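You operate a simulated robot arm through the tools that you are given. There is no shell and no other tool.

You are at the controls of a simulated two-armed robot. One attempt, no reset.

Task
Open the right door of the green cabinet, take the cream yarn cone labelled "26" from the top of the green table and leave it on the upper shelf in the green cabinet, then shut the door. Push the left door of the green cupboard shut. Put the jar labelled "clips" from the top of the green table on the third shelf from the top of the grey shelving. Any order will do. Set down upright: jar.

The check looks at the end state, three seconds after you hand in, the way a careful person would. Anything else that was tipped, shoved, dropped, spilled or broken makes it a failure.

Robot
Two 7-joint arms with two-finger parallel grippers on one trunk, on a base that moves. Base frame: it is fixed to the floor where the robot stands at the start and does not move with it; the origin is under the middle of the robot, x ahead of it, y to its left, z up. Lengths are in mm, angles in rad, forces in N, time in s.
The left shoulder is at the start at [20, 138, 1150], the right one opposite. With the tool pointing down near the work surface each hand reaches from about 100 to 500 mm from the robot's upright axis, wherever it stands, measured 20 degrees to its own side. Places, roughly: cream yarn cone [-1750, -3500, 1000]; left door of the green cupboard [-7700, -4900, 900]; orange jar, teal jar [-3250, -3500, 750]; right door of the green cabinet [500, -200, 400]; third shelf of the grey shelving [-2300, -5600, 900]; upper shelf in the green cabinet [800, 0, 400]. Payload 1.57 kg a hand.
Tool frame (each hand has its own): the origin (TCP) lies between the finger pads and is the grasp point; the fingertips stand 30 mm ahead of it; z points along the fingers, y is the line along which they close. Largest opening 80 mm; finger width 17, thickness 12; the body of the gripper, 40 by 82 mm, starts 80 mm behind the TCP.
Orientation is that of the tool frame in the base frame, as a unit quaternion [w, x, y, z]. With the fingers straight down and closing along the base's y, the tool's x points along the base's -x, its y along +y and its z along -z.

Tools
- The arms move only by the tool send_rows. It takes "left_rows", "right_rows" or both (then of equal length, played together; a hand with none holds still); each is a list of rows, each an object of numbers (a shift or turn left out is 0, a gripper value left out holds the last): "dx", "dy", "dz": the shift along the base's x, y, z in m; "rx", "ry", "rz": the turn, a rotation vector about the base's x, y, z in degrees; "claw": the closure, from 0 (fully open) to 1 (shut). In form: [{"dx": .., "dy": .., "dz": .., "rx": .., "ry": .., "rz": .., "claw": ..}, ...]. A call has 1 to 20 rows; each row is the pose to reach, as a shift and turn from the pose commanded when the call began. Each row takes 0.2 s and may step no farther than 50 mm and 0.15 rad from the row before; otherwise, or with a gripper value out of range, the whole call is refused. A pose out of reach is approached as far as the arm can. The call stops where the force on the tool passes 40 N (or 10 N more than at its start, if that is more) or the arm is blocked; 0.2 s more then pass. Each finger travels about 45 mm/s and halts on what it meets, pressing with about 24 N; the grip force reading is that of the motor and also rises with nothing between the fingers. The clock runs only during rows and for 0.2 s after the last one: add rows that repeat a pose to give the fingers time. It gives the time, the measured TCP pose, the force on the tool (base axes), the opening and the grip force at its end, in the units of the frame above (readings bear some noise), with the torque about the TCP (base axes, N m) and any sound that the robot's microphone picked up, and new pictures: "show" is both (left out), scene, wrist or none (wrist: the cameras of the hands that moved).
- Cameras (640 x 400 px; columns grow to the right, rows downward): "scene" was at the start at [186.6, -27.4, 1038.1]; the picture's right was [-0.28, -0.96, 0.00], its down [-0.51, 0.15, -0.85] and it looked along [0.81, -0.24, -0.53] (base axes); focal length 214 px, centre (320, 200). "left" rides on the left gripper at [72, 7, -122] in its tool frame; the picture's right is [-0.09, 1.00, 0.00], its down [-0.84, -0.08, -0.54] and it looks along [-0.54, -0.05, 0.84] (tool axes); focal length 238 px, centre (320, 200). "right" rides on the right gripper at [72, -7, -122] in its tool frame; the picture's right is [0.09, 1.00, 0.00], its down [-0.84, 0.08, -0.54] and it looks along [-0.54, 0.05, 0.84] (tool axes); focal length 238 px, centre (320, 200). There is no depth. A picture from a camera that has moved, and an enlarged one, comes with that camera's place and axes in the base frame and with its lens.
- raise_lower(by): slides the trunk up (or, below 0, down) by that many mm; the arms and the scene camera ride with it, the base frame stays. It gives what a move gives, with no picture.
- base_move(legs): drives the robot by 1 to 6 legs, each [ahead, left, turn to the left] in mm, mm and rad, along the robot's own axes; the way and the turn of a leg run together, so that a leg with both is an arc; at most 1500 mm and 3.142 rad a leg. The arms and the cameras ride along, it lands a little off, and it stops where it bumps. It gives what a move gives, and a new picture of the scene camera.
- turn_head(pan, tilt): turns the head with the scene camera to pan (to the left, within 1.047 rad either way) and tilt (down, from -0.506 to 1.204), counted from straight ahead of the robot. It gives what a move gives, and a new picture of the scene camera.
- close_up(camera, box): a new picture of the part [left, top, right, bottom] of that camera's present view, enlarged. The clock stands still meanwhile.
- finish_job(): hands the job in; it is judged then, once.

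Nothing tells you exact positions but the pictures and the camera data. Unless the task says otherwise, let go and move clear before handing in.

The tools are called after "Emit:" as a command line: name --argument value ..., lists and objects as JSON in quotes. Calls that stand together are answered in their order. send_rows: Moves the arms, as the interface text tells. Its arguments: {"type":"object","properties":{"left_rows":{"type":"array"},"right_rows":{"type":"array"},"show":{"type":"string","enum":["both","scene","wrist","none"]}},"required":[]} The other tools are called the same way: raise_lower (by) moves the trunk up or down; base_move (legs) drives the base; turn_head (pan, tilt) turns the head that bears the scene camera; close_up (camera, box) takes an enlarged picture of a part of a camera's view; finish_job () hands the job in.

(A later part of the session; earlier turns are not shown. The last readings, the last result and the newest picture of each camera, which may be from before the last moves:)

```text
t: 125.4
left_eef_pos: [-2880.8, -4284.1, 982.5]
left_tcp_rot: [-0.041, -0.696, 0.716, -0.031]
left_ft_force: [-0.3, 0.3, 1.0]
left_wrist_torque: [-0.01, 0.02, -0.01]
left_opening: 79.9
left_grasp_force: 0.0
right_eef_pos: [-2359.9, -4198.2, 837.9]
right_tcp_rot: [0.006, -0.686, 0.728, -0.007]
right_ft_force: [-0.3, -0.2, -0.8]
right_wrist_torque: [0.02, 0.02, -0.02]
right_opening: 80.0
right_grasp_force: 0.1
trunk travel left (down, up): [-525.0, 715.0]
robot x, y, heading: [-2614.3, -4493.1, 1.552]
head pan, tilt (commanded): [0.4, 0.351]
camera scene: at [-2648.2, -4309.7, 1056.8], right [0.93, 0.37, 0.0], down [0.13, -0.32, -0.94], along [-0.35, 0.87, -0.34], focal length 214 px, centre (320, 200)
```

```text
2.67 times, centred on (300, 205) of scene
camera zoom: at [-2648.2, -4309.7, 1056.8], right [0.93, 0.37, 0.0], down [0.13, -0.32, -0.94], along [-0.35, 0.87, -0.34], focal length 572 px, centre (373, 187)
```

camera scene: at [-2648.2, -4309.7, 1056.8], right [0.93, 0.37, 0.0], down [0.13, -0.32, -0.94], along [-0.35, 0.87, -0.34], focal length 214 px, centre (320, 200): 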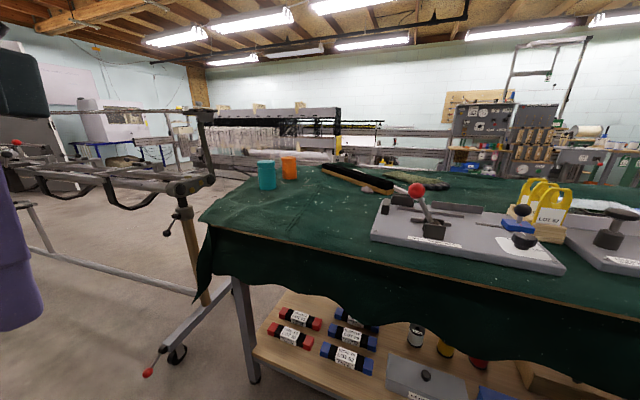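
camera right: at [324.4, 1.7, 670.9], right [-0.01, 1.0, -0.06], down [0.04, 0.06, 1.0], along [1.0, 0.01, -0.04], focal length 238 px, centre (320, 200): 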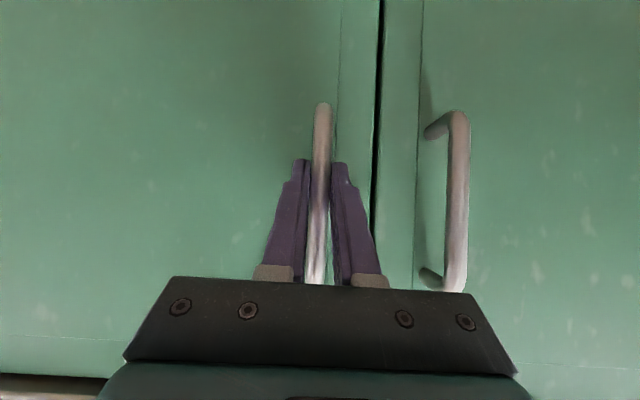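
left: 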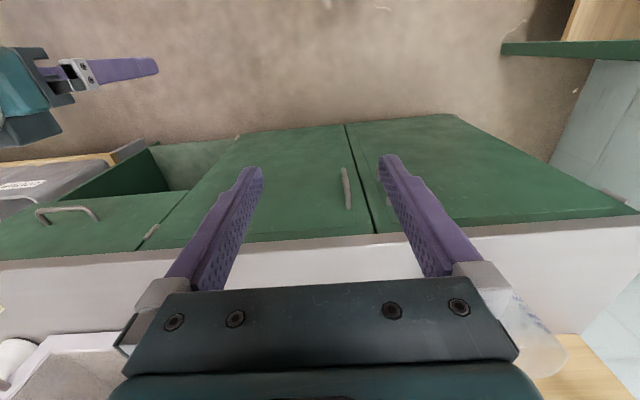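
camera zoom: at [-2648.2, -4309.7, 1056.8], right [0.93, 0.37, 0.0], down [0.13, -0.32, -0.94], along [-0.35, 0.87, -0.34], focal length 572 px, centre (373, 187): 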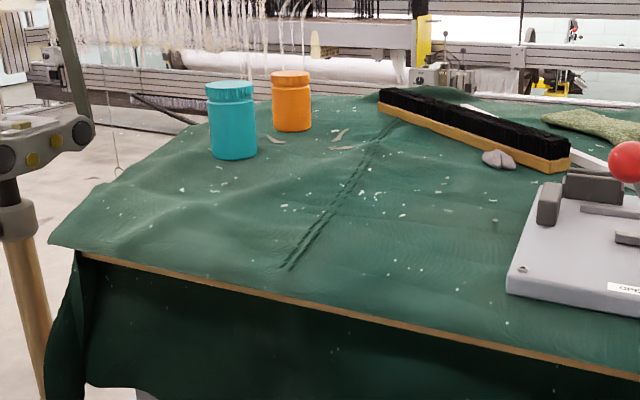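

The jar labels face away from here, towards -x. I'll shut the cupboard door first, which takes me to the -x side where I can read them. I'll turn to face -x and check the corridor.

Emit:
base_move --legs '[[-150, 0, 0], [0, 0, 1.58]]'

Emit:
turn_head --pan 0.0 --tilt 0.25

Emit:
close_up --camera "scene" --box '[200, 80, 520, 280]'

Emit:
turn_head --pan 1.047 --tilt 0.25

```text
t: 130.6
left_eef_pos: [-2833.0, -4903.2, 983.2]
left_tcp_rot: [0.008, 0.998, -0.023, 0.051]
left_ft_force: [0.4, 0.3, -0.6]
left_wrist_torque: [0.01, -0.01, 0.04]
left_opening: 80.0
left_grasp_force: 0.0
right_eef_pos: [-2909.2, -4380.8, 837.6]
right_tcp_rot: [-0.01, 0.999, -0.039, 0.001]
right_ft_force: [-0.6, 0.4, 0.0]
right_wrist_torque: [0.02, -0.01, 0.01]
right_opening: 80.3
right_grasp_force: 0.1
trunk travel left (down, up): [-525.0, 715.0]
robot x, y, heading: [-2620.0, -4643.9, 3.102]
head pan, tilt (commanded): [0.4, 0.351]
camera scene: at [-2804.3, -4674.0, 1056.8], right [-0.36, 0.93, 0.0], down [0.32, 0.12, -0.94], along [-0.88, -0.33, -0.34], focal length 214 px, centre (320, 200)
```

scene: 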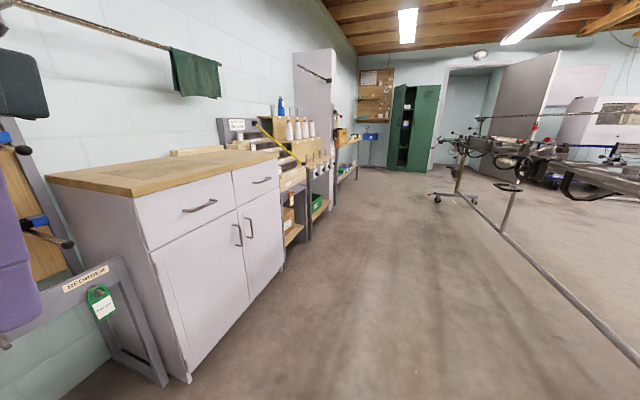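

```text
t: 131.4
left_eef_pos: [-2832.7, -4902.4, 982.7]
left_tcp_rot: [0.009, 0.998, -0.023, 0.051]
left_ft_force: [-0.5, 0.3, 0.1]
left_wrist_torque: [0.04, 0.04, -0.01]
left_opening: 79.8
left_grasp_force: 0.1
right_eef_pos: [-2909.5, -4381.1, 837.3]
right_tcp_rot: [-0.01, 0.999, -0.039, 0.002]
right_ft_force: [-0.8, -0.3, -0.4]
right_wrist_torque: [-0.01, 0.0, 0.05]
right_opening: 79.9
right_grasp_force: 0.0
trunk travel left (down, up): [-525.0, 715.0]
robot x, y, heading: [-2619.7, -4640.7, 3.106]
head pan, tilt (commanded): [0.0, 0.25]
camera scene: at [-2810.6, -4637.6, 1066.2], right [0.04, 1.0, 0.0], down [0.25, -0.01, -0.97], along [-0.97, 0.03, -0.25], focal length 214 px, centre (320, 200)
```

scene: 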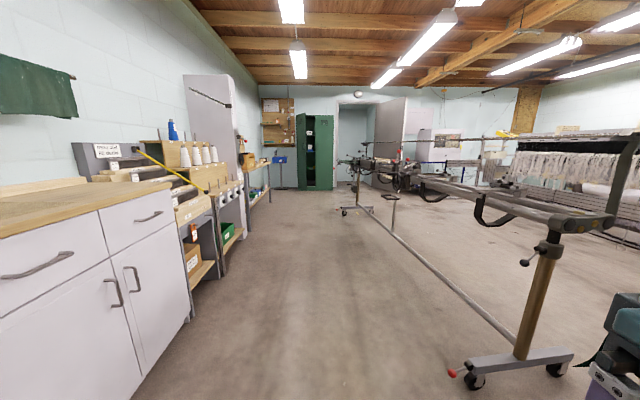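

```text
2.00 times, centred on (360, 180) of scene
camera zoom: at [-2810.6, -4637.6, 1066.2], right [0.04, 1.0, 0.0], down [0.25, -0.01, -0.97], along [-0.97, 0.03, -0.25], focal length 429 px, centre (240, 240)
```

zoom: 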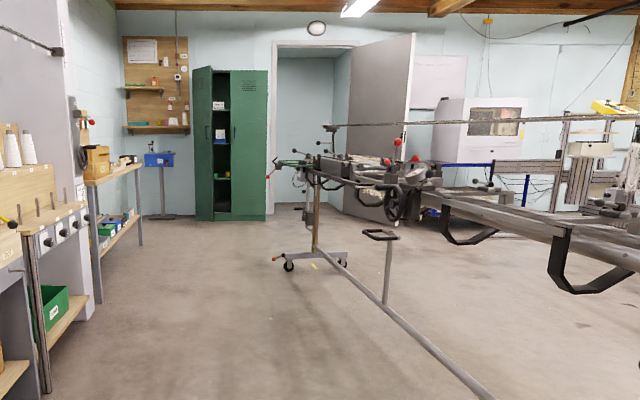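

```text
t: 132.7
left_eef_pos: [-2833.8, -4903.1, 982.6]
left_tcp_rot: [0.008, 0.998, -0.023, 0.052]
left_ft_force: [0.4, 1.2, 0.2]
left_wrist_torque: [0.03, -0.02, -0.01]
left_opening: 79.9
left_grasp_force: 0.1
right_eef_pos: [-2909.0, -4380.2, 838.1]
right_tcp_rot: [-0.01, 0.999, -0.038, 0.001]
right_ft_force: [-0.1, 0.7, 0.6]
right_wrist_torque: [-0.02, 0.0, -0.02]
right_opening: 80.3
right_grasp_force: 0.1
trunk travel left (down, up): [-525.0, 715.0]
robot x, y, heading: [-2616.0, -4642.2, 3.107]
head pan, tilt (commanded): [1.047, 0.25]
camera scene: at [-2766.9, -4720.0, 1066.2], right [-0.85, 0.53, 0.0], down [0.13, 0.21, -0.97], along [-0.52, -0.82, -0.25], focal length 214 px, centre (320, 200)
```

scene: 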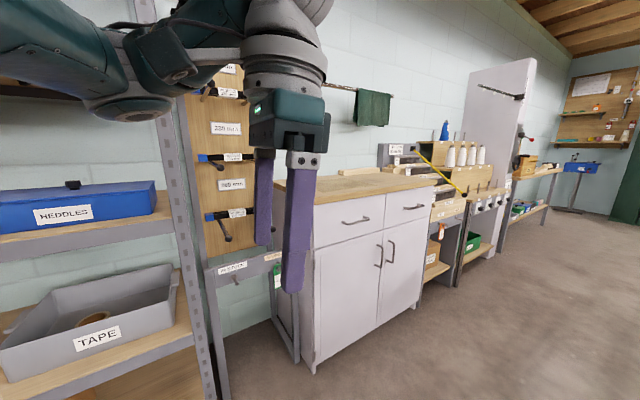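

The corridor toward the cupboard is clear at y≈-4800. I'll drive along it and check partway.

Emit:
turn_head --pan 0.0 --tilt 0.25

Emit:
base_move --legs '[[1300, 80, 0.03], [1300, 80, 0]]'

```text
t: 134.0
left_eef_pos: [-2833.1, -4903.0, 983.0]
left_tcp_rot: [0.007, 0.998, -0.023, 0.051]
left_ft_force: [0.4, -0.5, -0.6]
left_wrist_torque: [-0.03, 0.0, 0.04]
left_opening: 79.9
left_grasp_force: 0.2
right_eef_pos: [-2909.6, -4379.6, 837.7]
right_tcp_rot: [-0.01, 0.999, -0.039, 0.001]
right_ft_force: [1.0, -0.5, -0.2]
right_wrist_torque: [0.03, 0.0, -0.01]
right_opening: 80.2
right_grasp_force: 0.1
trunk travel left (down, up): [-525.0, 715.0]
robot x, y, heading: [-2617.8, -4640.9, 3.103]
head pan, tilt (commanded): [0.0, 0.25]
camera scene: at [-2810.6, -4637.6, 1066.2], right [0.04, 1.0, 0.0], down [0.25, -0.01, -0.97], along [-0.97, 0.03, -0.25], focal length 214 px, centre (320, 200)
```

scene: 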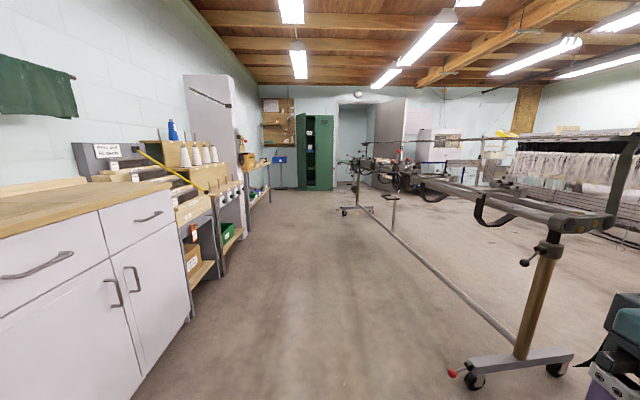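

```text
t: 146.9
left_eef_pos: [-5474.1, -4984.6, 982.3]
left_tcp_rot: [0.008, 0.998, -0.025, 0.051]
left_ft_force: [1.2, -0.3, 0.5]
left_wrist_torque: [0.0, 0.03, 0.02]
left_opening: 80.0
left_grasp_force: 0.0
right_eef_pos: [-5545.7, -4462.1, 837.8]
right_tcp_rot: [-0.01, 0.999, -0.042, 0.002]
right_ft_force: [0.1, 0.3, 0.3]
right_wrist_torque: [0.01, 0.01, 0.04]
right_opening: 79.8
right_grasp_force: 0.1
trunk travel left (down, up): [-525.0, 715.0]
robot x, y, heading: [-5254.2, -4725.5, 3.104]
head pan, tilt (commanded): [0.0, 0.25]
camera scene: at [-5449.1, -4720.1, 1066.3], right [0.04, 1.0, 0.0], down [0.25, -0.01, -0.97], along [-0.97, 0.04, -0.25], focal length 214 px, centre (320, 200)
```

scene: 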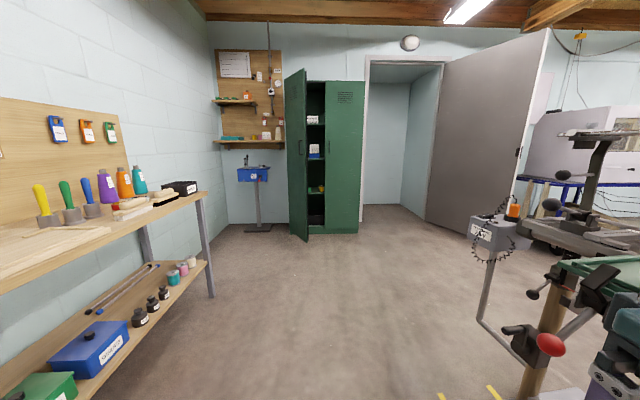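

The cupboard's left door is open about 55°, with its free edge near (-7610, -4785) and its hinge near y≈-4985. I'll drive closer and line up to push it.

Emit:
base_move --legs '[[700, 90, 0.035], [650, 40, 0]]'

```text
t: 154.0
left_eef_pos: [-6820.0, -5097.6, 983.4]
left_tcp_rot: [0.007, 0.999, -0.005, 0.052]
left_ft_force: [-0.3, -0.3, 0.3]
left_wrist_torque: [0.0, 0.03, 0.0]
left_opening: 80.0
left_grasp_force: 0.1
right_eef_pos: [-6916.6, -4578.2, 837.2]
right_tcp_rot: [-0.01, 1.0, -0.02, 0.003]
right_ft_force: [0.2, -1.1, -1.4]
right_wrist_torque: [-0.03, 0.02, 0.01]
right_opening: 80.1
right_grasp_force: 0.1
trunk travel left (down, up): [-525.0, 715.0]
robot x, y, heading: [-6616.8, -4831.4, 3.142]
head pan, tilt (commanded): [0.0, 0.25]
camera scene: at [-6807.7, -4831.0, 1066.3], right [0.0, 1.0, 0.0], down [0.25, 0.0, -0.97], along [-0.97, 0.0, -0.25], focal length 214 px, centre (320, 200)
```

scene: 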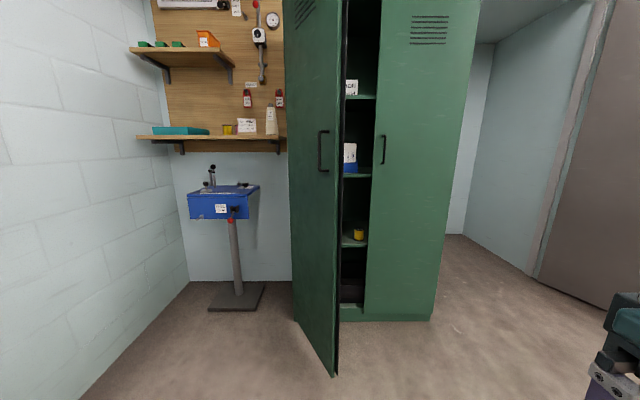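

The door's free edge is near (-7559, -4762), the hinge near (-7931, -5000), and the handle is at z 970–1118. I'll extend the right fist forward and lower the trunk so it pushes below the handle.

Emit:
send_rows --right_rows '[{"dx": -0.024, "dy": -0.021, "dz": 0.014, "ry": 4.6, "claw": 1}, {"dx": -0.048, "dy": -0.042, "dz": 0.028, "ry": 9.2}, {"dx": -0.072, "dy": -0.063, "dz": 0.042, "ry": 13.8}, {"dx": -0.096, "dy": -0.084, "dz": 0.056, "ry": 18.4}, {"dx": -0.12, "dy": -0.105, "dz": 0.07, "ry": 23}, {"dx": -0.144, "dy": -0.126, "dz": 0.084, "ry": 27.6}, {"dx": -0.168, "dy": -0.147, "dz": 0.098, "ry": 32.2}, {"dx": -0.192, "dy": -0.168, "dz": 0.112, "ry": 36.8}, {"dx": -0.216, "dy": -0.189, "dz": 0.126, "ry": 41.4}, {"dx": -0.24, "dy": -0.21, "dz": 0.14, "ry": 46}, {"dx": -0.264, "dy": -0.231, "dz": 0.155, "ry": 50.6}, {"dx": -0.29, "dy": -0.256, "dz": 0.17, "ry": 55}, {"dx": -0.29, "dy": -0.256, "dz": 0.17, "ry": 55}]' --show "none"

Emit:
raise_lower --by -160

Emit:
turn_head --pan 0.0 --tilt 0.45

```text
t: 156.8
left_eef_pos: [-6820.8, -5098.8, 982.4]
left_tcp_rot: [0.007, 0.999, -0.004, 0.051]
left_ft_force: [-0.2, 0.0, 0.2]
left_wrist_torque: [0.02, 0.0, 0.01]
left_opening: 80.0
left_grasp_force: 0.0
right_eef_pos: [-7204.3, -4834.4, 1006.9]
right_tcp_rot: [0.001, 0.887, -0.023, -0.46]
right_ft_force: [0.4, 0.5, -0.1]
right_wrist_torque: [-0.01, 0.01, 0.01]
right_opening: 0.0
right_grasp_force: 21.5
trunk travel left (down, up): [-525.0, 715.0]
robot x, y, heading: [-6614.8, -4829.2, 3.142]
head pan, tilt (commanded): [0.0, 0.25]
```

```text
t: 158.6
left_eef_pos: [-6820.4, -5096.4, 822.1]
left_tcp_rot: [0.007, 0.999, -0.005, 0.051]
left_ft_force: [-0.4, 0.0, -0.4]
left_wrist_torque: [0.0, -0.03, 0.02]
left_opening: 80.2
left_grasp_force: 0.1
right_eef_pos: [-7205.3, -4834.2, 847.8]
right_tcp_rot: [0.0, 0.887, -0.024, -0.46]
right_ft_force: [-0.2, 0.3, 0.2]
right_wrist_torque: [-0.01, -0.01, -0.01]
right_opening: 0.0
right_grasp_force: 21.4
trunk travel left (down, up): [-365.0, 875.0]
robot x, y, heading: [-6612.2, -4829.9, 3.141]
head pan, tilt (commanded): [0.0, 0.25]
```

```text
t: 159.3
left_eef_pos: [-6820.5, -5096.7, 823.4]
left_tcp_rot: [0.008, 0.999, -0.005, 0.052]
left_ft_force: [-0.4, -0.3, -0.1]
left_wrist_torque: [-0.03, -0.03, 0.0]
left_opening: 80.3
left_grasp_force: 0.1
right_eef_pos: [-7204.7, -4834.4, 848.3]
right_tcp_rot: [0.0, 0.888, -0.024, -0.46]
right_ft_force: [0.4, 0.2, 0.1]
right_wrist_torque: [-0.03, 0.0, 0.0]
right_opening: 0.1
right_grasp_force: 21.3
trunk travel left (down, up): [-365.0, 875.0]
robot x, y, heading: [-6614.1, -4832.9, 3.144]
head pan, tilt (commanded): [0.0, 0.45]
camera scene: at [-6806.1, -4831.0, 887.6], right [0.0, 1.0, 0.0], down [0.43, 0.0, -0.9], along [-0.9, 0.0, -0.43], focal length 214 px, centre (320, 200)
```

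scene: 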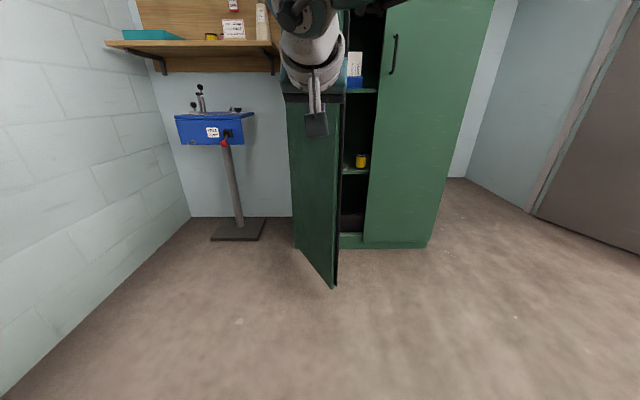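

Emit:
base_move --legs '[[330, -34, 0]]'

Emit:
send_rows --right_rows '[{"claw": 1}]' --show "wrist"

```text
t: 161.5
left_eef_pos: [-7138.6, -5060.5, 823.0]
left_tcp_rot: [0.006, 0.999, -0.007, 0.051]
left_ft_force: [0.6, -0.2, -0.2]
left_wrist_torque: [0.0, -0.01, -0.02]
left_opening: 79.9
left_grasp_force: 0.1
right_eef_pos: [-7522.5, -4796.2, 847.3]
right_tcp_rot: [-0.001, 0.887, -0.026, -0.46]
right_ft_force: [0.1, 0.2, -0.5]
right_wrist_torque: [0.02, 0.03, -0.04]
right_opening: 0.0
right_grasp_force: 21.4
trunk travel left (down, up): [-365.0, 875.0]
robot x, y, heading: [-6931.4, -4792.7, 3.136]
head pan, tilt (commanded): [0.0, 0.45]
camera scene: at [-7123.9, -4794.9, 887.6], right [0.0, 1.0, 0.0], down [0.43, 0.0, -0.9], along [-0.9, 0.0, -0.43], focal length 214 px, centre (320, 200)
```

scene: 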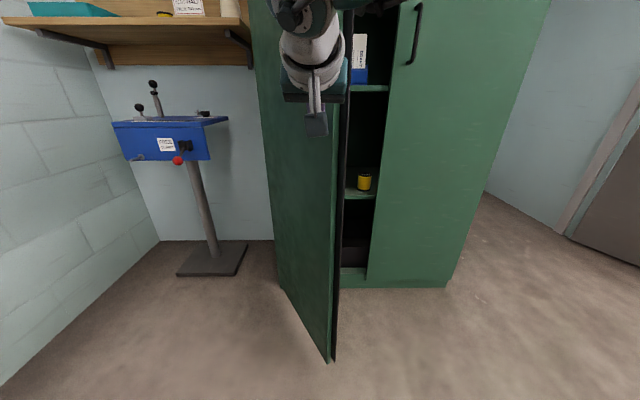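

```text
t: 161.9
left_eef_pos: [-7139.0, -5060.1, 822.9]
left_tcp_rot: [0.008, 0.999, -0.007, 0.051]
left_ft_force: [0.1, -0.7, -0.7]
left_wrist_torque: [0.03, -0.02, -0.02]
left_opening: 79.8
left_grasp_force: 0.0
right_eef_pos: [-7522.1, -4796.8, 846.6]
right_tcp_rot: [-0.001, 0.887, -0.026, -0.46]
right_ft_force: [-0.2, 0.0, -0.5]
right_wrist_torque: [-0.02, 0.0, -0.03]
right_opening: 0.1
right_grasp_force: 21.3
trunk travel left (down, up): [-365.0, 875.0]
robot x, y, heading: [-6930.8, -4793.5, 3.139]
head pan, tilt (commanded): [0.0, 0.45]
camera right: at [-7380.5, -4796.4, 860.7], right [0.01, -1.0, -0.05], down [-0.04, -0.05, 1.0], along [-1.0, -0.01, -0.04], focal length 238 px, centre (320, 200)
```

right: 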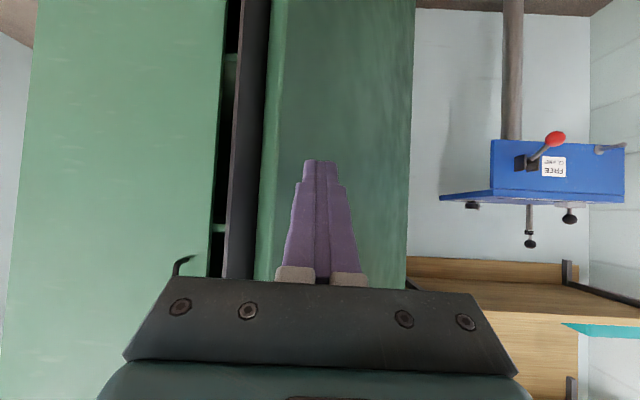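

The fist is in front of the door, just inside its free edge. Pushing with the base now.

Emit:
base_move --legs '[[140, -10, 0], [120, -60, 0]]'

Emit:
send_rows --right_rows '[{"claw": 1}]' --show "wrist"

```text
t: 164.1
left_eef_pos: [-7394.6, -4988.0, 821.4]
left_tcp_rot: [0.007, 0.999, -0.009, 0.051]
left_ft_force: [0.6, 0.3, 0.3]
left_wrist_torque: [-0.01, -0.02, -0.03]
left_opening: 79.7
left_grasp_force: 0.0
right_eef_pos: [-7779.5, -4723.1, 847.6]
right_tcp_rot: [-0.002, 0.888, -0.027, -0.46]
right_ft_force: [-0.2, 0.0, 0.1]
right_wrist_torque: [-0.02, -0.01, 0.01]
right_opening: 0.0
right_grasp_force: 21.4
trunk travel left (down, up): [-365.0, 875.0]
robot x, y, heading: [-7186.3, -4724.8, 3.136]
head pan, tilt (commanded): [0.0, 0.45]
camera scene: at [-7379.8, -4723.0, 887.6], right [0.01, 1.0, 0.0], down [0.43, 0.0, -0.9], along [-0.9, 0.01, -0.43], focal length 214 px, centre (320, 200)
```

scene: 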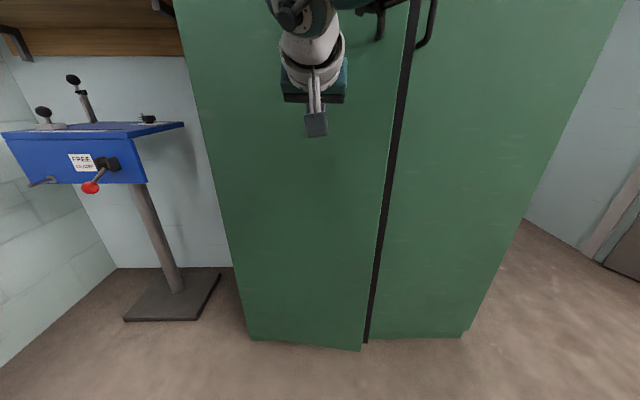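

```text
t: 164.5
left_eef_pos: [-7396.2, -4989.3, 823.2]
left_tcp_rot: [0.008, 0.999, -0.009, 0.051]
left_ft_force: [0.2, 0.4, 0.6]
left_wrist_torque: [0.01, 0.01, -0.01]
left_opening: 79.9
left_grasp_force: 0.3
right_eef_pos: [-7778.4, -4723.9, 847.6]
right_tcp_rot: [-0.001, 0.888, -0.027, -0.46]
right_ft_force: [-0.1, -0.2, -0.2]
right_wrist_torque: [-0.03, 0.03, 0.0]
right_opening: 0.4
right_grasp_force: 21.3
trunk travel left (down, up): [-365.0, 875.0]
robot x, y, heading: [-7187.6, -4724.4, 3.133]
head pan, tilt (commanded): [0.0, 0.45]
camera right: at [-7636.3, -4724.1, 860.6], right [0.0, -1.0, -0.05], down [-0.04, -0.05, 1.0], along [-1.0, 0.0, -0.04], focal length 238 px, centre (320, 200)
```

right: 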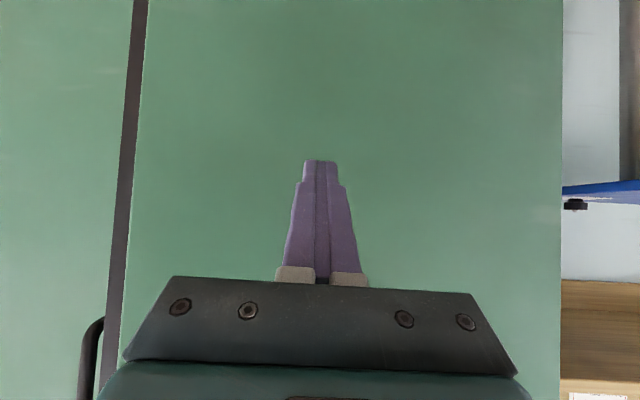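

The door is nearly shut. A little more with the base, then I'll finish with the arm, which stops on force.

Emit:
base_move --legs '[[50, -40, 0]]'

Emit:
send_rows --right_rows '[{"dx": -0.01}, {"dx": -0.02}, {"dx": -0.03}, {"dx": -0.04}, {"dx": -0.05}]' --show "both"

```text
t: 165.5
left_eef_pos: [-7445.7, -4950.3, 823.1]
left_tcp_rot: [0.007, 0.999, -0.008, 0.051]
left_ft_force: [-0.9, -0.2, -0.7]
left_wrist_torque: [0.0, 0.0, -0.02]
left_opening: 80.4
left_grasp_force: 0.1
right_eef_pos: [-7829.3, -4685.3, 847.7]
right_tcp_rot: [-0.001, 0.887, -0.026, -0.46]
right_ft_force: [-0.9, 0.2, -0.3]
right_wrist_torque: [-0.01, -0.01, 0.03]
right_opening: 0.0
right_grasp_force: 21.6
trunk travel left (down, up): [-365.0, 875.0]
robot x, y, heading: [-7240.7, -4683.5, 3.131]
head pan, tilt (commanded): [0.0, 0.45]
camera scene: at [-7430.1, -4684.7, 887.6], right [0.01, 1.0, 0.0], down [0.43, 0.0, -0.9], along [-0.9, 0.01, -0.43], focal length 214 px, centre (320, 200)
```

scene: 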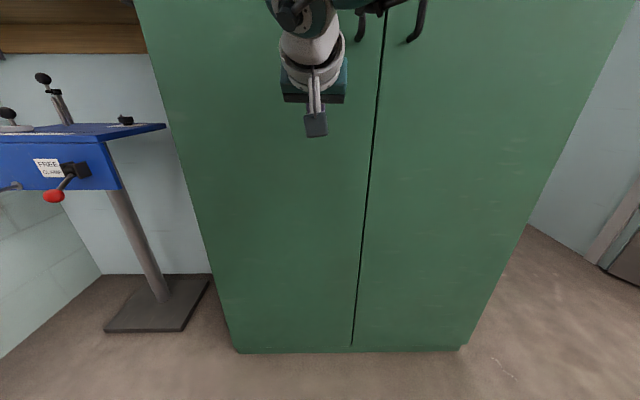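

```text
t: 166.7
left_eef_pos: [-7445.8, -4950.4, 821.9]
left_tcp_rot: [0.008, 0.999, -0.008, 0.051]
left_ft_force: [0.2, 0.9, 0.2]
left_wrist_torque: [-0.04, -0.02, -0.01]
left_opening: 80.3
left_grasp_force: 0.0
right_eef_pos: [-7842.9, -4682.1, 844.0]
right_tcp_rot: [-0.001, 0.888, -0.027, -0.459]
right_ft_force: [-0.5, -0.3, -0.5]
right_wrist_torque: [0.02, 0.02, -0.02]
right_opening: 0.0
right_grasp_force: 20.5
right hand out of reach, approached as far as the arm can: row 2, 3, 4, 5
trunk travel left (down, up): [-365.0, 875.0]
robot x, y, heading: [-7238.5, -4679.5, 3.13]
head pan, tilt (commanded): [0.0, 0.45]
camera scene: at [-7429.8, -4684.9, 887.6], right [0.01, 1.0, 0.0], down [0.44, 0.0, -0.9], along [-0.9, 0.01, -0.44], focal length 214 px, centre (320, 200)
camera right: at [-7701.4, -4682.5, 857.4], right [0.01, -1.0, -0.05], down [-0.04, -0.05, 1.0], along [-1.0, 0.0, -0.04], focal length 238 px, centre (320, 200)
```

scene: 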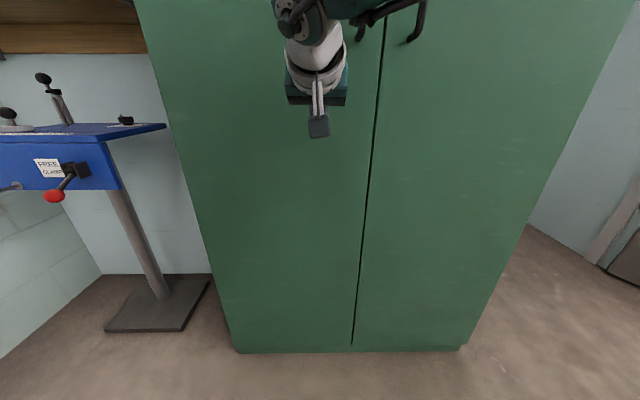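
right: 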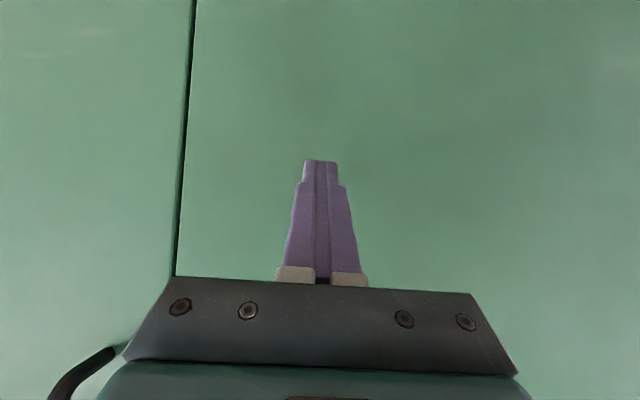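

It looks flush. I'll press a little more to be sure it's fully shut.

Emit:
send_rows --right_rows '[{"dx": 0.02}, {"dx": 0.04}, {"dx": 0.045}]' --show "none"

Emit:
base_move --legs '[[25, -20, 0]]'

Emit:
close_up --camera "scene" --box '[280, 0, 440, 100]'

Emit:
close_up --camera "scene" --box '[280, 280, 440, 380]'

```text
t: 167.5
left_eef_pos: [-7445.8, -4949.9, 822.7]
left_tcp_rot: [0.007, 0.999, -0.008, 0.051]
left_ft_force: [-0.2, -0.1, 0.5]
left_wrist_torque: [0.0, 0.0, 0.0]
left_opening: 80.0
left_grasp_force: 0.0
right_eef_pos: [-7798.8, -4679.1, 842.4]
right_tcp_rot: [-0.002, 0.887, -0.027, -0.46]
right_ft_force: [-0.2, -0.4, -0.1]
right_wrist_torque: [-0.02, 0.0, 0.01]
right_opening: 0.0
right_grasp_force: 21.7
trunk travel left (down, up): [-365.0, 875.0]
robot x, y, heading: [-7238.0, -4687.3, 3.133]
head pan, tilt (commanded): [0.0, 0.45]
```

```text
t: 168.3
left_eef_pos: [-7470.7, -4929.2, 822.9]
left_tcp_rot: [0.008, 0.999, -0.009, 0.052]
left_ft_force: [0.2, 0.5, 0.3]
left_wrist_torque: [0.01, -0.01, -0.03]
left_opening: 80.0
left_grasp_force: 0.1
right_eef_pos: [-7823.7, -4658.2, 844.9]
right_tcp_rot: [-0.002, 0.887, -0.028, -0.461]
right_ft_force: [0.2, -0.3, -0.1]
right_wrist_torque: [0.01, -0.02, -0.01]
right_opening: 0.1
right_grasp_force: 20.9
trunk travel left (down, up): [-365.0, 875.0]
robot x, y, heading: [-7259.6, -4663.6, 3.133]
head pan, tilt (commanded): [0.0, 0.45]
camera scene: at [-7454.6, -4664.2, 887.7], right [0.01, 1.0, 0.0], down [0.43, 0.0, -0.9], along [-0.9, 0.01, -0.43], focal length 214 px, centre (320, 200)
```

scene: 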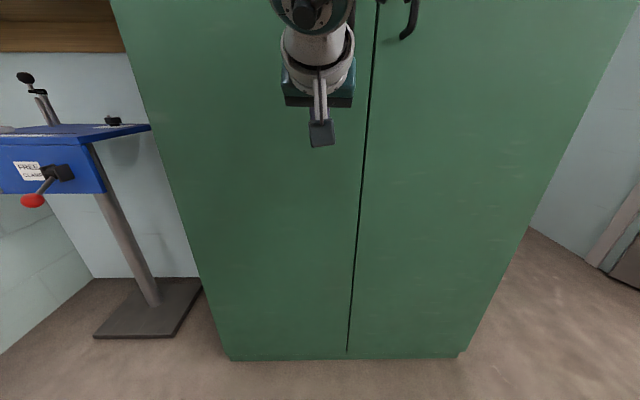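

```text
4.00 times, centred on (360, 50) of scene
camera zoom: at [-7454.6, -4664.2, 887.7], right [0.01, 1.0, 0.0], down [0.43, 0.0, -0.9], along [-0.9, 0.01, -0.43], focal length 858 px, centre (160, 800)
```

zoom: 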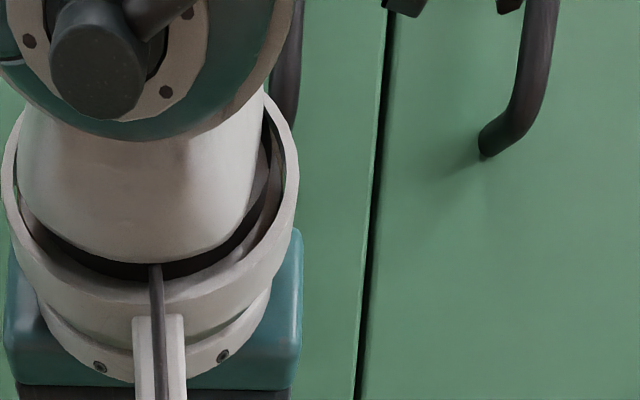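

```text
4.00 times, centred on (360, 330) of scene
camera zoom: at [-7454.6, -4664.2, 887.7], right [0.01, 1.0, 0.0], down [0.43, 0.0, -0.9], along [-0.9, 0.01, -0.43], focal length 858 px, centre (160, -320)
```

zoom: 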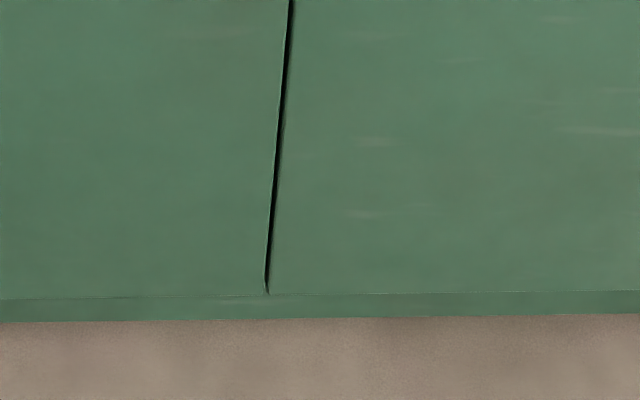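

Emit:
base_move --legs '[[35, -10, 0]]'

Emit:
send_rows --right_rows '[{"dx": -0.008}, {"dx": -0.016}, {"dx": -0.024}, {"dx": -0.032}]' --show "wrist"

```text
t: 169.2
left_eef_pos: [-7505.0, -4919.6, 822.6]
left_tcp_rot: [0.007, 0.999, -0.009, 0.052]
left_ft_force: [0.1, 0.3, 0.0]
left_wrist_torque: [-0.01, -0.04, 0.0]
left_opening: 79.9
left_grasp_force: 0.1
right_eef_pos: [-7858.1, -4648.9, 843.9]
right_tcp_rot: [-0.002, 0.888, -0.028, -0.46]
right_ft_force: [-0.6, -0.1, -0.2]
right_wrist_torque: [0.01, -0.04, 0.01]
right_opening: 0.0
right_grasp_force: 21.3
trunk travel left (down, up): [-365.0, 875.0]
robot x, y, heading: [-7300.0, -4652.5, 3.136]
head pan, tilt (commanded): [0.0, 0.45]
camera scene: at [-7488.8, -4654.1, 887.7], right [0.01, 1.0, 0.0], down [0.43, 0.0, -0.9], along [-0.9, 0.01, -0.43], focal length 214 px, centre (320, 200)
```

scene: 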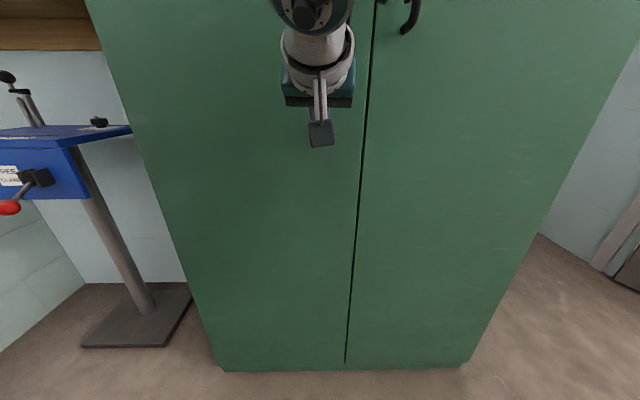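

```text
t: 169.9
left_eef_pos: [-7497.8, -4918.4, 821.8]
left_tcp_rot: [0.007, 0.998, -0.009, 0.054]
left_ft_force: [0.4, -0.8, 0.3]
left_wrist_torque: [0.01, 0.0, -0.06]
left_opening: 79.9
left_grasp_force: 0.1
right_eef_pos: [-7868.6, -4652.1, 840.3]
right_tcp_rot: [0.0, 0.89, -0.025, -0.454]
right_ft_force: [26.3, 3.9, 5.5]
right_wrist_torque: [0.06, -0.13, -0.09]
right_opening: 0.0
right_grasp_force: 21.5
trunk travel left (down, up): [-365.0, 875.0]
robot x, y, heading: [-7296.0, -4654.1, 3.133]
head pan, tilt (commanded): [0.0, 0.45]
stopped in row 3 (right hand): the force on the tool passed its limit at 51 N (the readings are from after the stop); the commanded pose is now the measured one
camera right: at [-7727.4, -4651.1, 854.4], right [0.01, -1.0, -0.05], down [-0.06, -0.05, 1.0], along [-1.0, -0.01, -0.06], focal length 238 px, centre (320, 200)
```

right: 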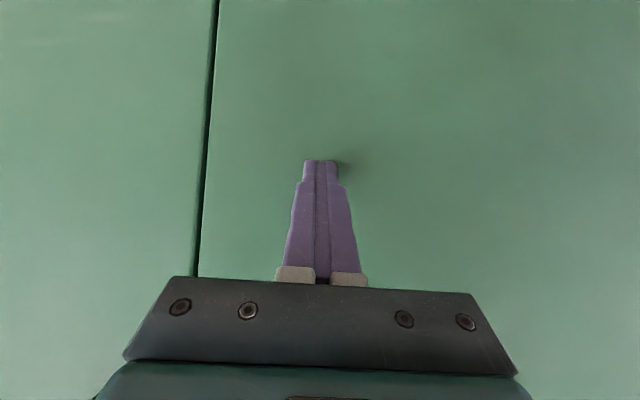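

Firm contact at 51 N with the door flush, so it's shut. I'll back away and confirm it stays closed.

Emit:
base_move --legs '[[-500, 60, 0]]'

Emit:
send_rows --right_rows '[{"dx": 0.024, "dy": 0.021, "dz": -0.014, "ry": -4.6, "claw": 0}, {"dx": 0.048, "dy": 0.042, "dz": -0.028, "ry": -9.2}, {"dx": 0.072, "dy": 0.063, "dz": -0.042, "ry": -13.8}, {"dx": 0.096, "dy": 0.084, "dz": -0.056, "ry": -18.4}, {"dx": 0.12, "dy": 0.105, "dz": -0.07, "ry": -23}, {"dx": 0.144, "dy": 0.126, "dz": -0.084, "ry": -27.6}, {"dx": 0.168, "dy": 0.147, "dz": -0.098, "ry": -32.2}, {"dx": 0.192, "dy": 0.168, "dz": -0.112, "ry": -36.8}, {"dx": 0.216, "dy": 0.189, "dz": -0.126, "ry": -41.4}, {"dx": 0.24, "dy": 0.21, "dz": -0.14, "ry": -46}, {"dx": 0.264, "dy": 0.231, "dz": -0.155, "ry": -50.6}, {"dx": 0.29, "dy": 0.256, "dz": -0.17, "ry": -55}, {"dx": 0.29, "dy": 0.256, "dz": -0.17, "ry": -55}]' --show "scene"

```text
t: 172.9
left_eef_pos: [-7010.8, -4986.3, 822.8]
left_tcp_rot: [0.008, 0.999, -0.011, 0.052]
left_ft_force: [-0.1, -0.5, -0.3]
left_wrist_torque: [0.02, 0.0, 0.01]
left_opening: 80.1
left_grasp_force: 0.0
right_eef_pos: [-7382.2, -4717.3, 842.7]
right_tcp_rot: [0.0, 0.888, -0.026, -0.459]
right_ft_force: [0.3, 0.1, -1.0]
right_wrist_torque: [0.03, 0.02, -0.01]
right_opening: 0.0
right_grasp_force: 21.1
trunk travel left (down, up): [-365.0, 875.0]
robot x, y, heading: [-6798.1, -4724.2, 3.132]
head pan, tilt (commanded): [0.0, 0.45]
camera scene: at [-6993.6, -4720.5, 887.6], right [0.01, 1.0, 0.0], down [0.44, 0.0, -0.9], along [-0.9, 0.01, -0.44], focal length 214 px, centre (320, 200)
```

scene: 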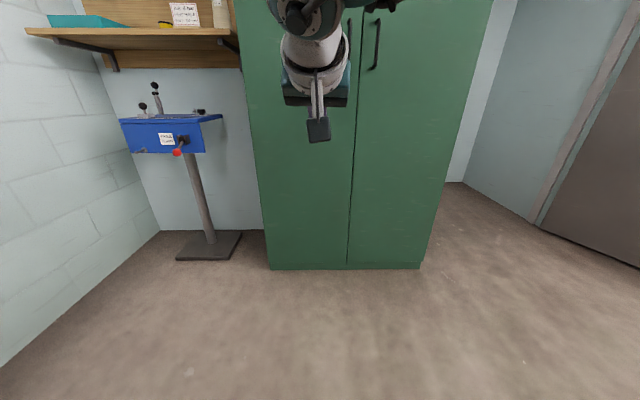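

```text
t: 175.7
left_eef_pos: [-7009.9, -4985.3, 821.7]
left_tcp_rot: [0.008, 0.999, -0.01, 0.051]
left_ft_force: [0.7, 0.1, -0.7]
left_wrist_torque: [0.0, -0.02, -0.01]
left_opening: 79.9
left_grasp_force: 0.0
right_eef_pos: [-7091.6, -4463.8, 673.3]
right_tcp_rot: [-0.011, 1.0, -0.024, 0.004]
right_ft_force: [0.0, -0.6, -0.4]
right_wrist_torque: [-0.01, 0.01, -0.01]
right_opening: 80.1
right_grasp_force: 0.1
trunk travel left (down, up): [-365.0, 875.0]
robot x, y, heading: [-6804.6, -4718.8, 3.127]
head pan, tilt (commanded): [0.0, 0.45]
camera scene: at [-6994.0, -4720.7, 887.6], right [0.01, 1.0, 0.0], down [0.43, 0.0, -0.9], along [-0.9, 0.01, -0.43], focal length 214 px, centre (320, 200)
```

scene: 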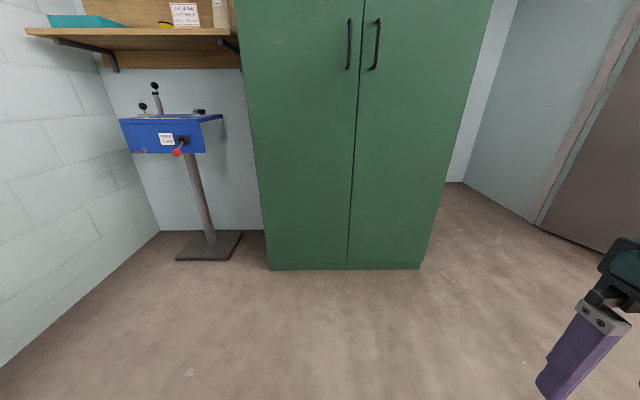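

The cupboard is shut. I'll raise the trunk back, turn around, and drive back along the corridor to read the jar labels from this side.

Emit:
raise_lower --by 160

Emit:
base_move --legs '[[-100, 60, 0], [0, 0, -1.57], [0, 0, -1.55]]'

Emit:
turn_head --pan 0.2 --tilt 0.25

```text
t: 177.5
left_eef_pos: [-7010.6, -4985.1, 982.3]
left_tcp_rot: [0.007, 0.999, -0.01, 0.051]
left_ft_force: [-0.1, 0.4, -0.5]
left_wrist_torque: [-0.01, -0.02, 0.02]
left_opening: 80.1
left_grasp_force: 0.1
right_eef_pos: [-7091.0, -4463.8, 832.8]
right_tcp_rot: [-0.012, 1.0, -0.023, 0.004]
right_ft_force: [-0.3, 0.7, -0.4]
right_wrist_torque: [0.0, 0.02, 0.01]
right_opening: 80.1
right_grasp_force: 0.2
trunk travel left (down, up): [-525.0, 715.0]
robot x, y, heading: [-6802.9, -4715.8, 3.13]
head pan, tilt (commanded): [0.0, 0.45]
```

```text
t: 186.2
left_eef_pos: [-6517.7, -4497.9, 982.2]
left_tcp_rot: [-0.053, -0.036, 0.998, 0.006]
left_ft_force: [0.1, 0.5, -0.4]
left_wrist_torque: [0.03, -0.03, 0.02]
left_opening: 80.0
left_grasp_force: 0.1
right_eef_pos: [-6388.9, -5009.3, 832.0]
right_tcp_rot: [-0.003, -0.023, 1.0, -0.012]
right_ft_force: [-0.5, -0.1, -0.5]
right_wrist_torque: [0.02, -0.02, 0.02]
right_opening: 79.9
right_grasp_force: 0.1
trunk travel left (down, up): [-525.0, 715.0]
robot x, y, heading: [-6702.7, -4785.1, 0.084]
head pan, tilt (commanded): [0.0, 0.45]
camera scene: at [-6508.3, -4767.7, 1047.6], right [0.08, -1.0, 0.0], down [-0.43, -0.04, -0.9], along [0.9, 0.07, -0.44], focal length 214 px, centre (320, 200)
```

scene: 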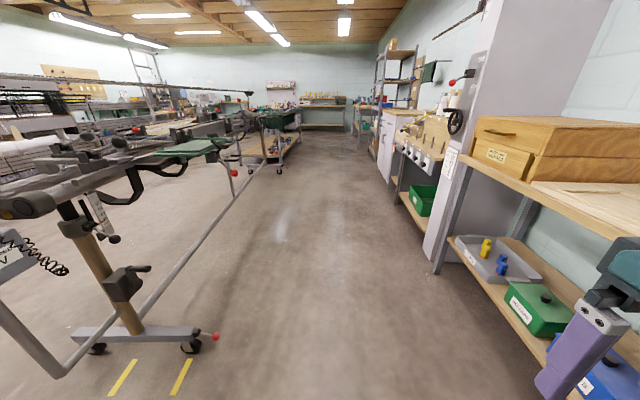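

```text
t: 186.9
left_eef_pos: [-6518.3, -4497.8, 982.1]
left_tcp_rot: [-0.051, -0.036, 0.998, 0.005]
left_ft_force: [-1.5, -0.5, 1.1]
left_wrist_torque: [0.02, -0.02, -0.01]
left_opening: 80.0
left_grasp_force: 0.1
right_eef_pos: [-6389.0, -5009.2, 832.5]
right_tcp_rot: [-0.003, -0.023, 1.0, -0.012]
right_ft_force: [-0.1, 0.7, -0.3]
right_wrist_torque: [-0.02, -0.02, 0.03]
right_opening: 80.0
right_grasp_force: 0.1
trunk travel left (down, up): [-525.0, 715.0]
robot x, y, heading: [-6702.2, -4784.0, 0.084]
head pan, tilt (commanded): [0.201, 0.25]
camera scene: at [-6510.2, -4749.2, 1066.2], right [0.28, -0.96, 0.0], down [-0.24, -0.07, -0.97], along [0.93, 0.27, -0.25], focal length 214 px, centre (320, 200)
```

scene: 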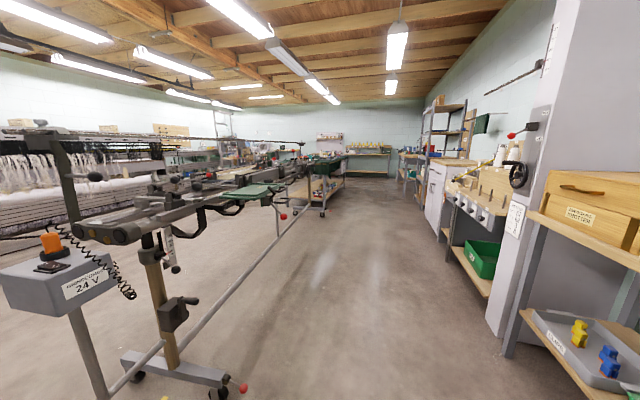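

I'll keep to y≈-4840 and drive back toward the jars.

Emit:
base_move --legs '[[100, -60, -0.084], [1400, 0, 0], [500, 0, 0]]'

Emit:
turn_head --pan 0.6 --tilt 0.1

Emit:
raise_lower --by 300

Emit:
turn_head --pan 0.6 --tilt 0.3

```text
t: 197.1
left_eef_pos: [-4540.3, -4485.1, 983.1]
left_tcp_rot: [-0.052, -0.027, 0.998, 0.005]
left_ft_force: [0.5, 0.1, -0.7]
left_wrist_torque: [0.04, -0.02, 0.03]
left_opening: 79.9
left_grasp_force: 0.0
right_eef_pos: [-4421.2, -5000.0, 831.9]
right_tcp_rot: [-0.003, -0.014, 1.0, -0.012]
right_ft_force: [-1.2, -0.4, -0.2]
right_wrist_torque: [-0.04, 0.01, 0.01]
right_opening: 80.0
right_grasp_force: 0.1
trunk travel left (down, up): [-525.0, 715.0]
robot x, y, heading: [-4728.2, -4765.9, 0.065]
head pan, tilt (commanded): [0.201, 0.25]
camera scene: at [-4537.1, -4736.8, 1066.3], right [0.26, -0.96, 0.0], down [-0.24, -0.06, -0.97], along [0.94, 0.25, -0.25], focal length 214 px, centre (320, 200)
```

scene: 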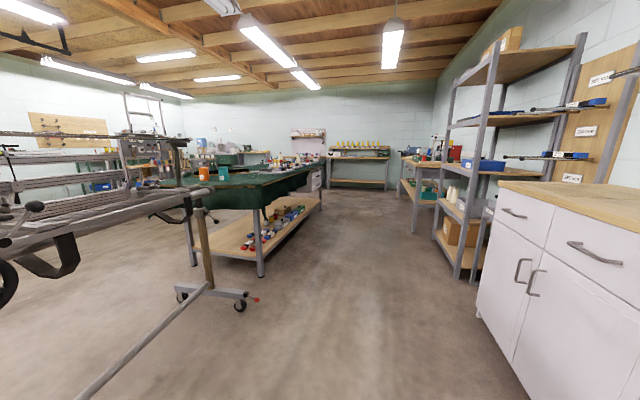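

```text
t: 198.0
left_eef_pos: [-4541.1, -4485.4, 982.4]
left_tcp_rot: [-0.052, -0.027, 0.998, 0.005]
left_ft_force: [0.0, 0.6, -0.1]
left_wrist_torque: [0.02, 0.02, -0.01]
left_opening: 80.0
left_grasp_force: 0.1
right_eef_pos: [-4419.7, -4999.0, 832.3]
right_tcp_rot: [-0.004, -0.014, 1.0, -0.013]
right_ft_force: [0.6, -0.5, 0.1]
right_wrist_torque: [0.03, 0.02, 0.01]
right_opening: 80.1
right_grasp_force: 0.1
trunk travel left (down, up): [-525.0, 715.0]
robot x, y, heading: [-4730.7, -4766.6, 0.067]
head pan, tilt (commanded): [0.6, 0.099]
camera scene: at [-4554.9, -4704.6, 1080.2], right [0.62, -0.79, 0.0], down [-0.08, -0.06, -0.99], along [0.78, 0.61, -0.1], focal length 214 px, centre (320, 200)
```

scene: 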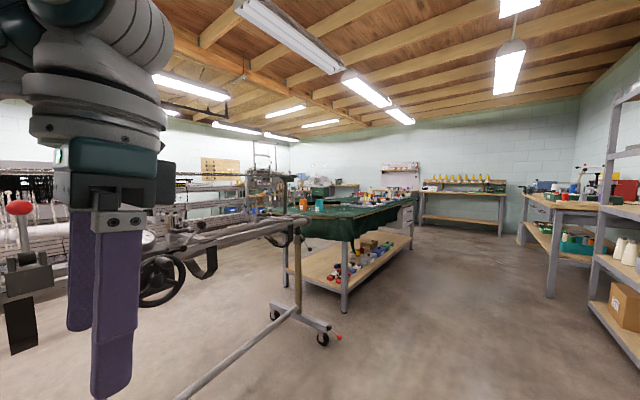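

```text
t: 201.0
left_eef_pos: [-4540.4, -4485.2, 1282.3]
left_tcp_rot: [-0.051, -0.028, 0.998, 0.005]
left_ft_force: [-0.5, 0.2, -0.2]
left_wrist_torque: [0.0, 0.0, -0.01]
left_opening: 80.3
left_grasp_force: 0.1
right_eef_pos: [-4419.6, -4999.7, 1132.8]
right_tcp_rot: [-0.003, -0.014, 1.0, -0.013]
right_ft_force: [-0.1, -0.1, -0.6]
right_wrist_torque: [0.01, -0.01, -0.01]
right_opening: 79.9
right_grasp_force: 0.0
trunk travel left (down, up): [-825.0, 415.0]
robot x, y, heading: [-4725.5, -4767.7, 0.061]
head pan, tilt (commanded): [0.6, 0.099]
```

```text
t: 201.7
left_eef_pos: [-4540.9, -4486.0, 1282.2]
left_tcp_rot: [-0.052, -0.028, 0.998, 0.005]
left_ft_force: [-0.3, 0.2, 0.4]
left_wrist_torque: [-0.01, 0.0, 0.03]
left_opening: 80.0
left_grasp_force: 0.0
right_eef_pos: [-4421.4, -4999.4, 1131.4]
right_tcp_rot: [-0.003, -0.013, 1.0, -0.012]
right_ft_force: [0.7, -0.3, 0.2]
right_wrist_torque: [0.0, -0.02, 0.01]
right_opening: 80.0
right_grasp_force: 0.0
trunk travel left (down, up): [-825.0, 415.0]
robot x, y, heading: [-4728.4, -4763.5, 0.064]
head pan, tilt (commanded): [0.6, 0.3]
camera scene: at [-4553.9, -4703.7, 1361.6], right [0.62, -0.79, 0.0], down [-0.23, -0.18, -0.96], along [0.75, 0.59, -0.3], focal length 214 px, centre (320, 200)
```

scene: 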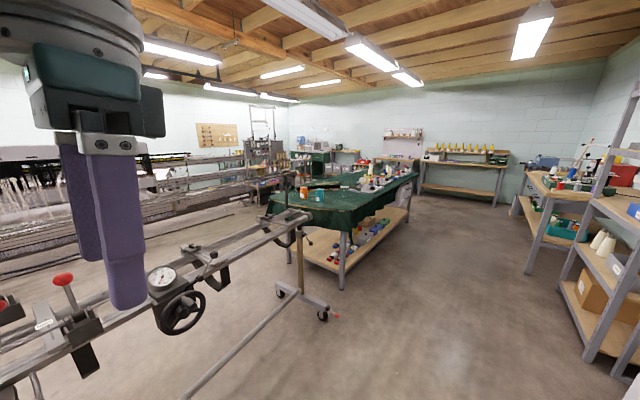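

Emit:
close_up --camera "scene" --box '[280, 175, 344, 215]'

Emit:
close_up --camera "scene" --box '[520, 70, 640, 370]'

```text
10.00 times, centred on (312, 195) of scene
camera zoom: at [-4553.9, -4703.7, 1361.6], right [0.62, -0.79, 0.0], down [-0.23, -0.18, -0.96], along [0.75, 0.59, -0.3], focal length 2145 px, centre (400, 250)
```

zoom: 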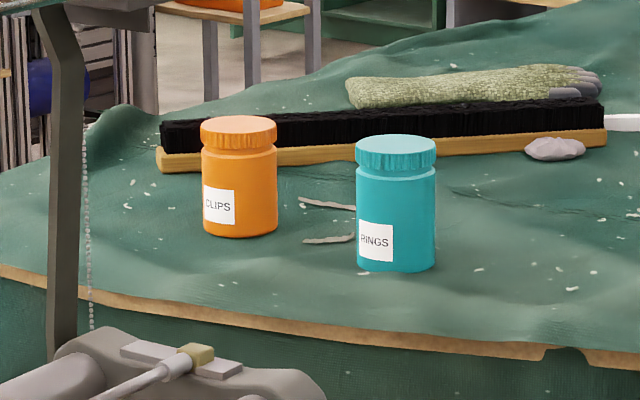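

```text
1.33 times, centred on (580, 220) of scene
camera zoom: at [-4553.9, -4703.7, 1361.6], right [0.62, -0.79, 0.0], down [-0.23, -0.18, -0.96], along [0.75, 0.59, -0.3], focal length 286 px, centre (-27, 173)
```

zoom: 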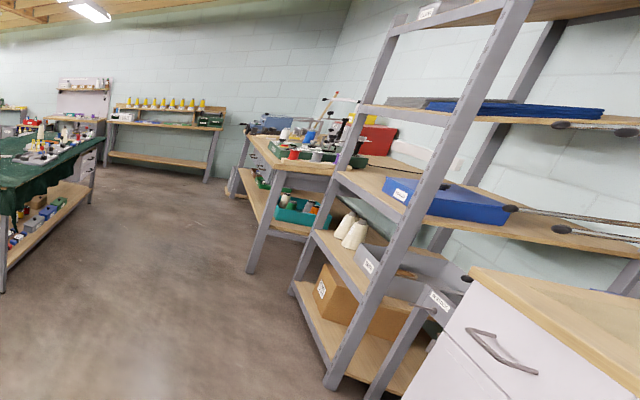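

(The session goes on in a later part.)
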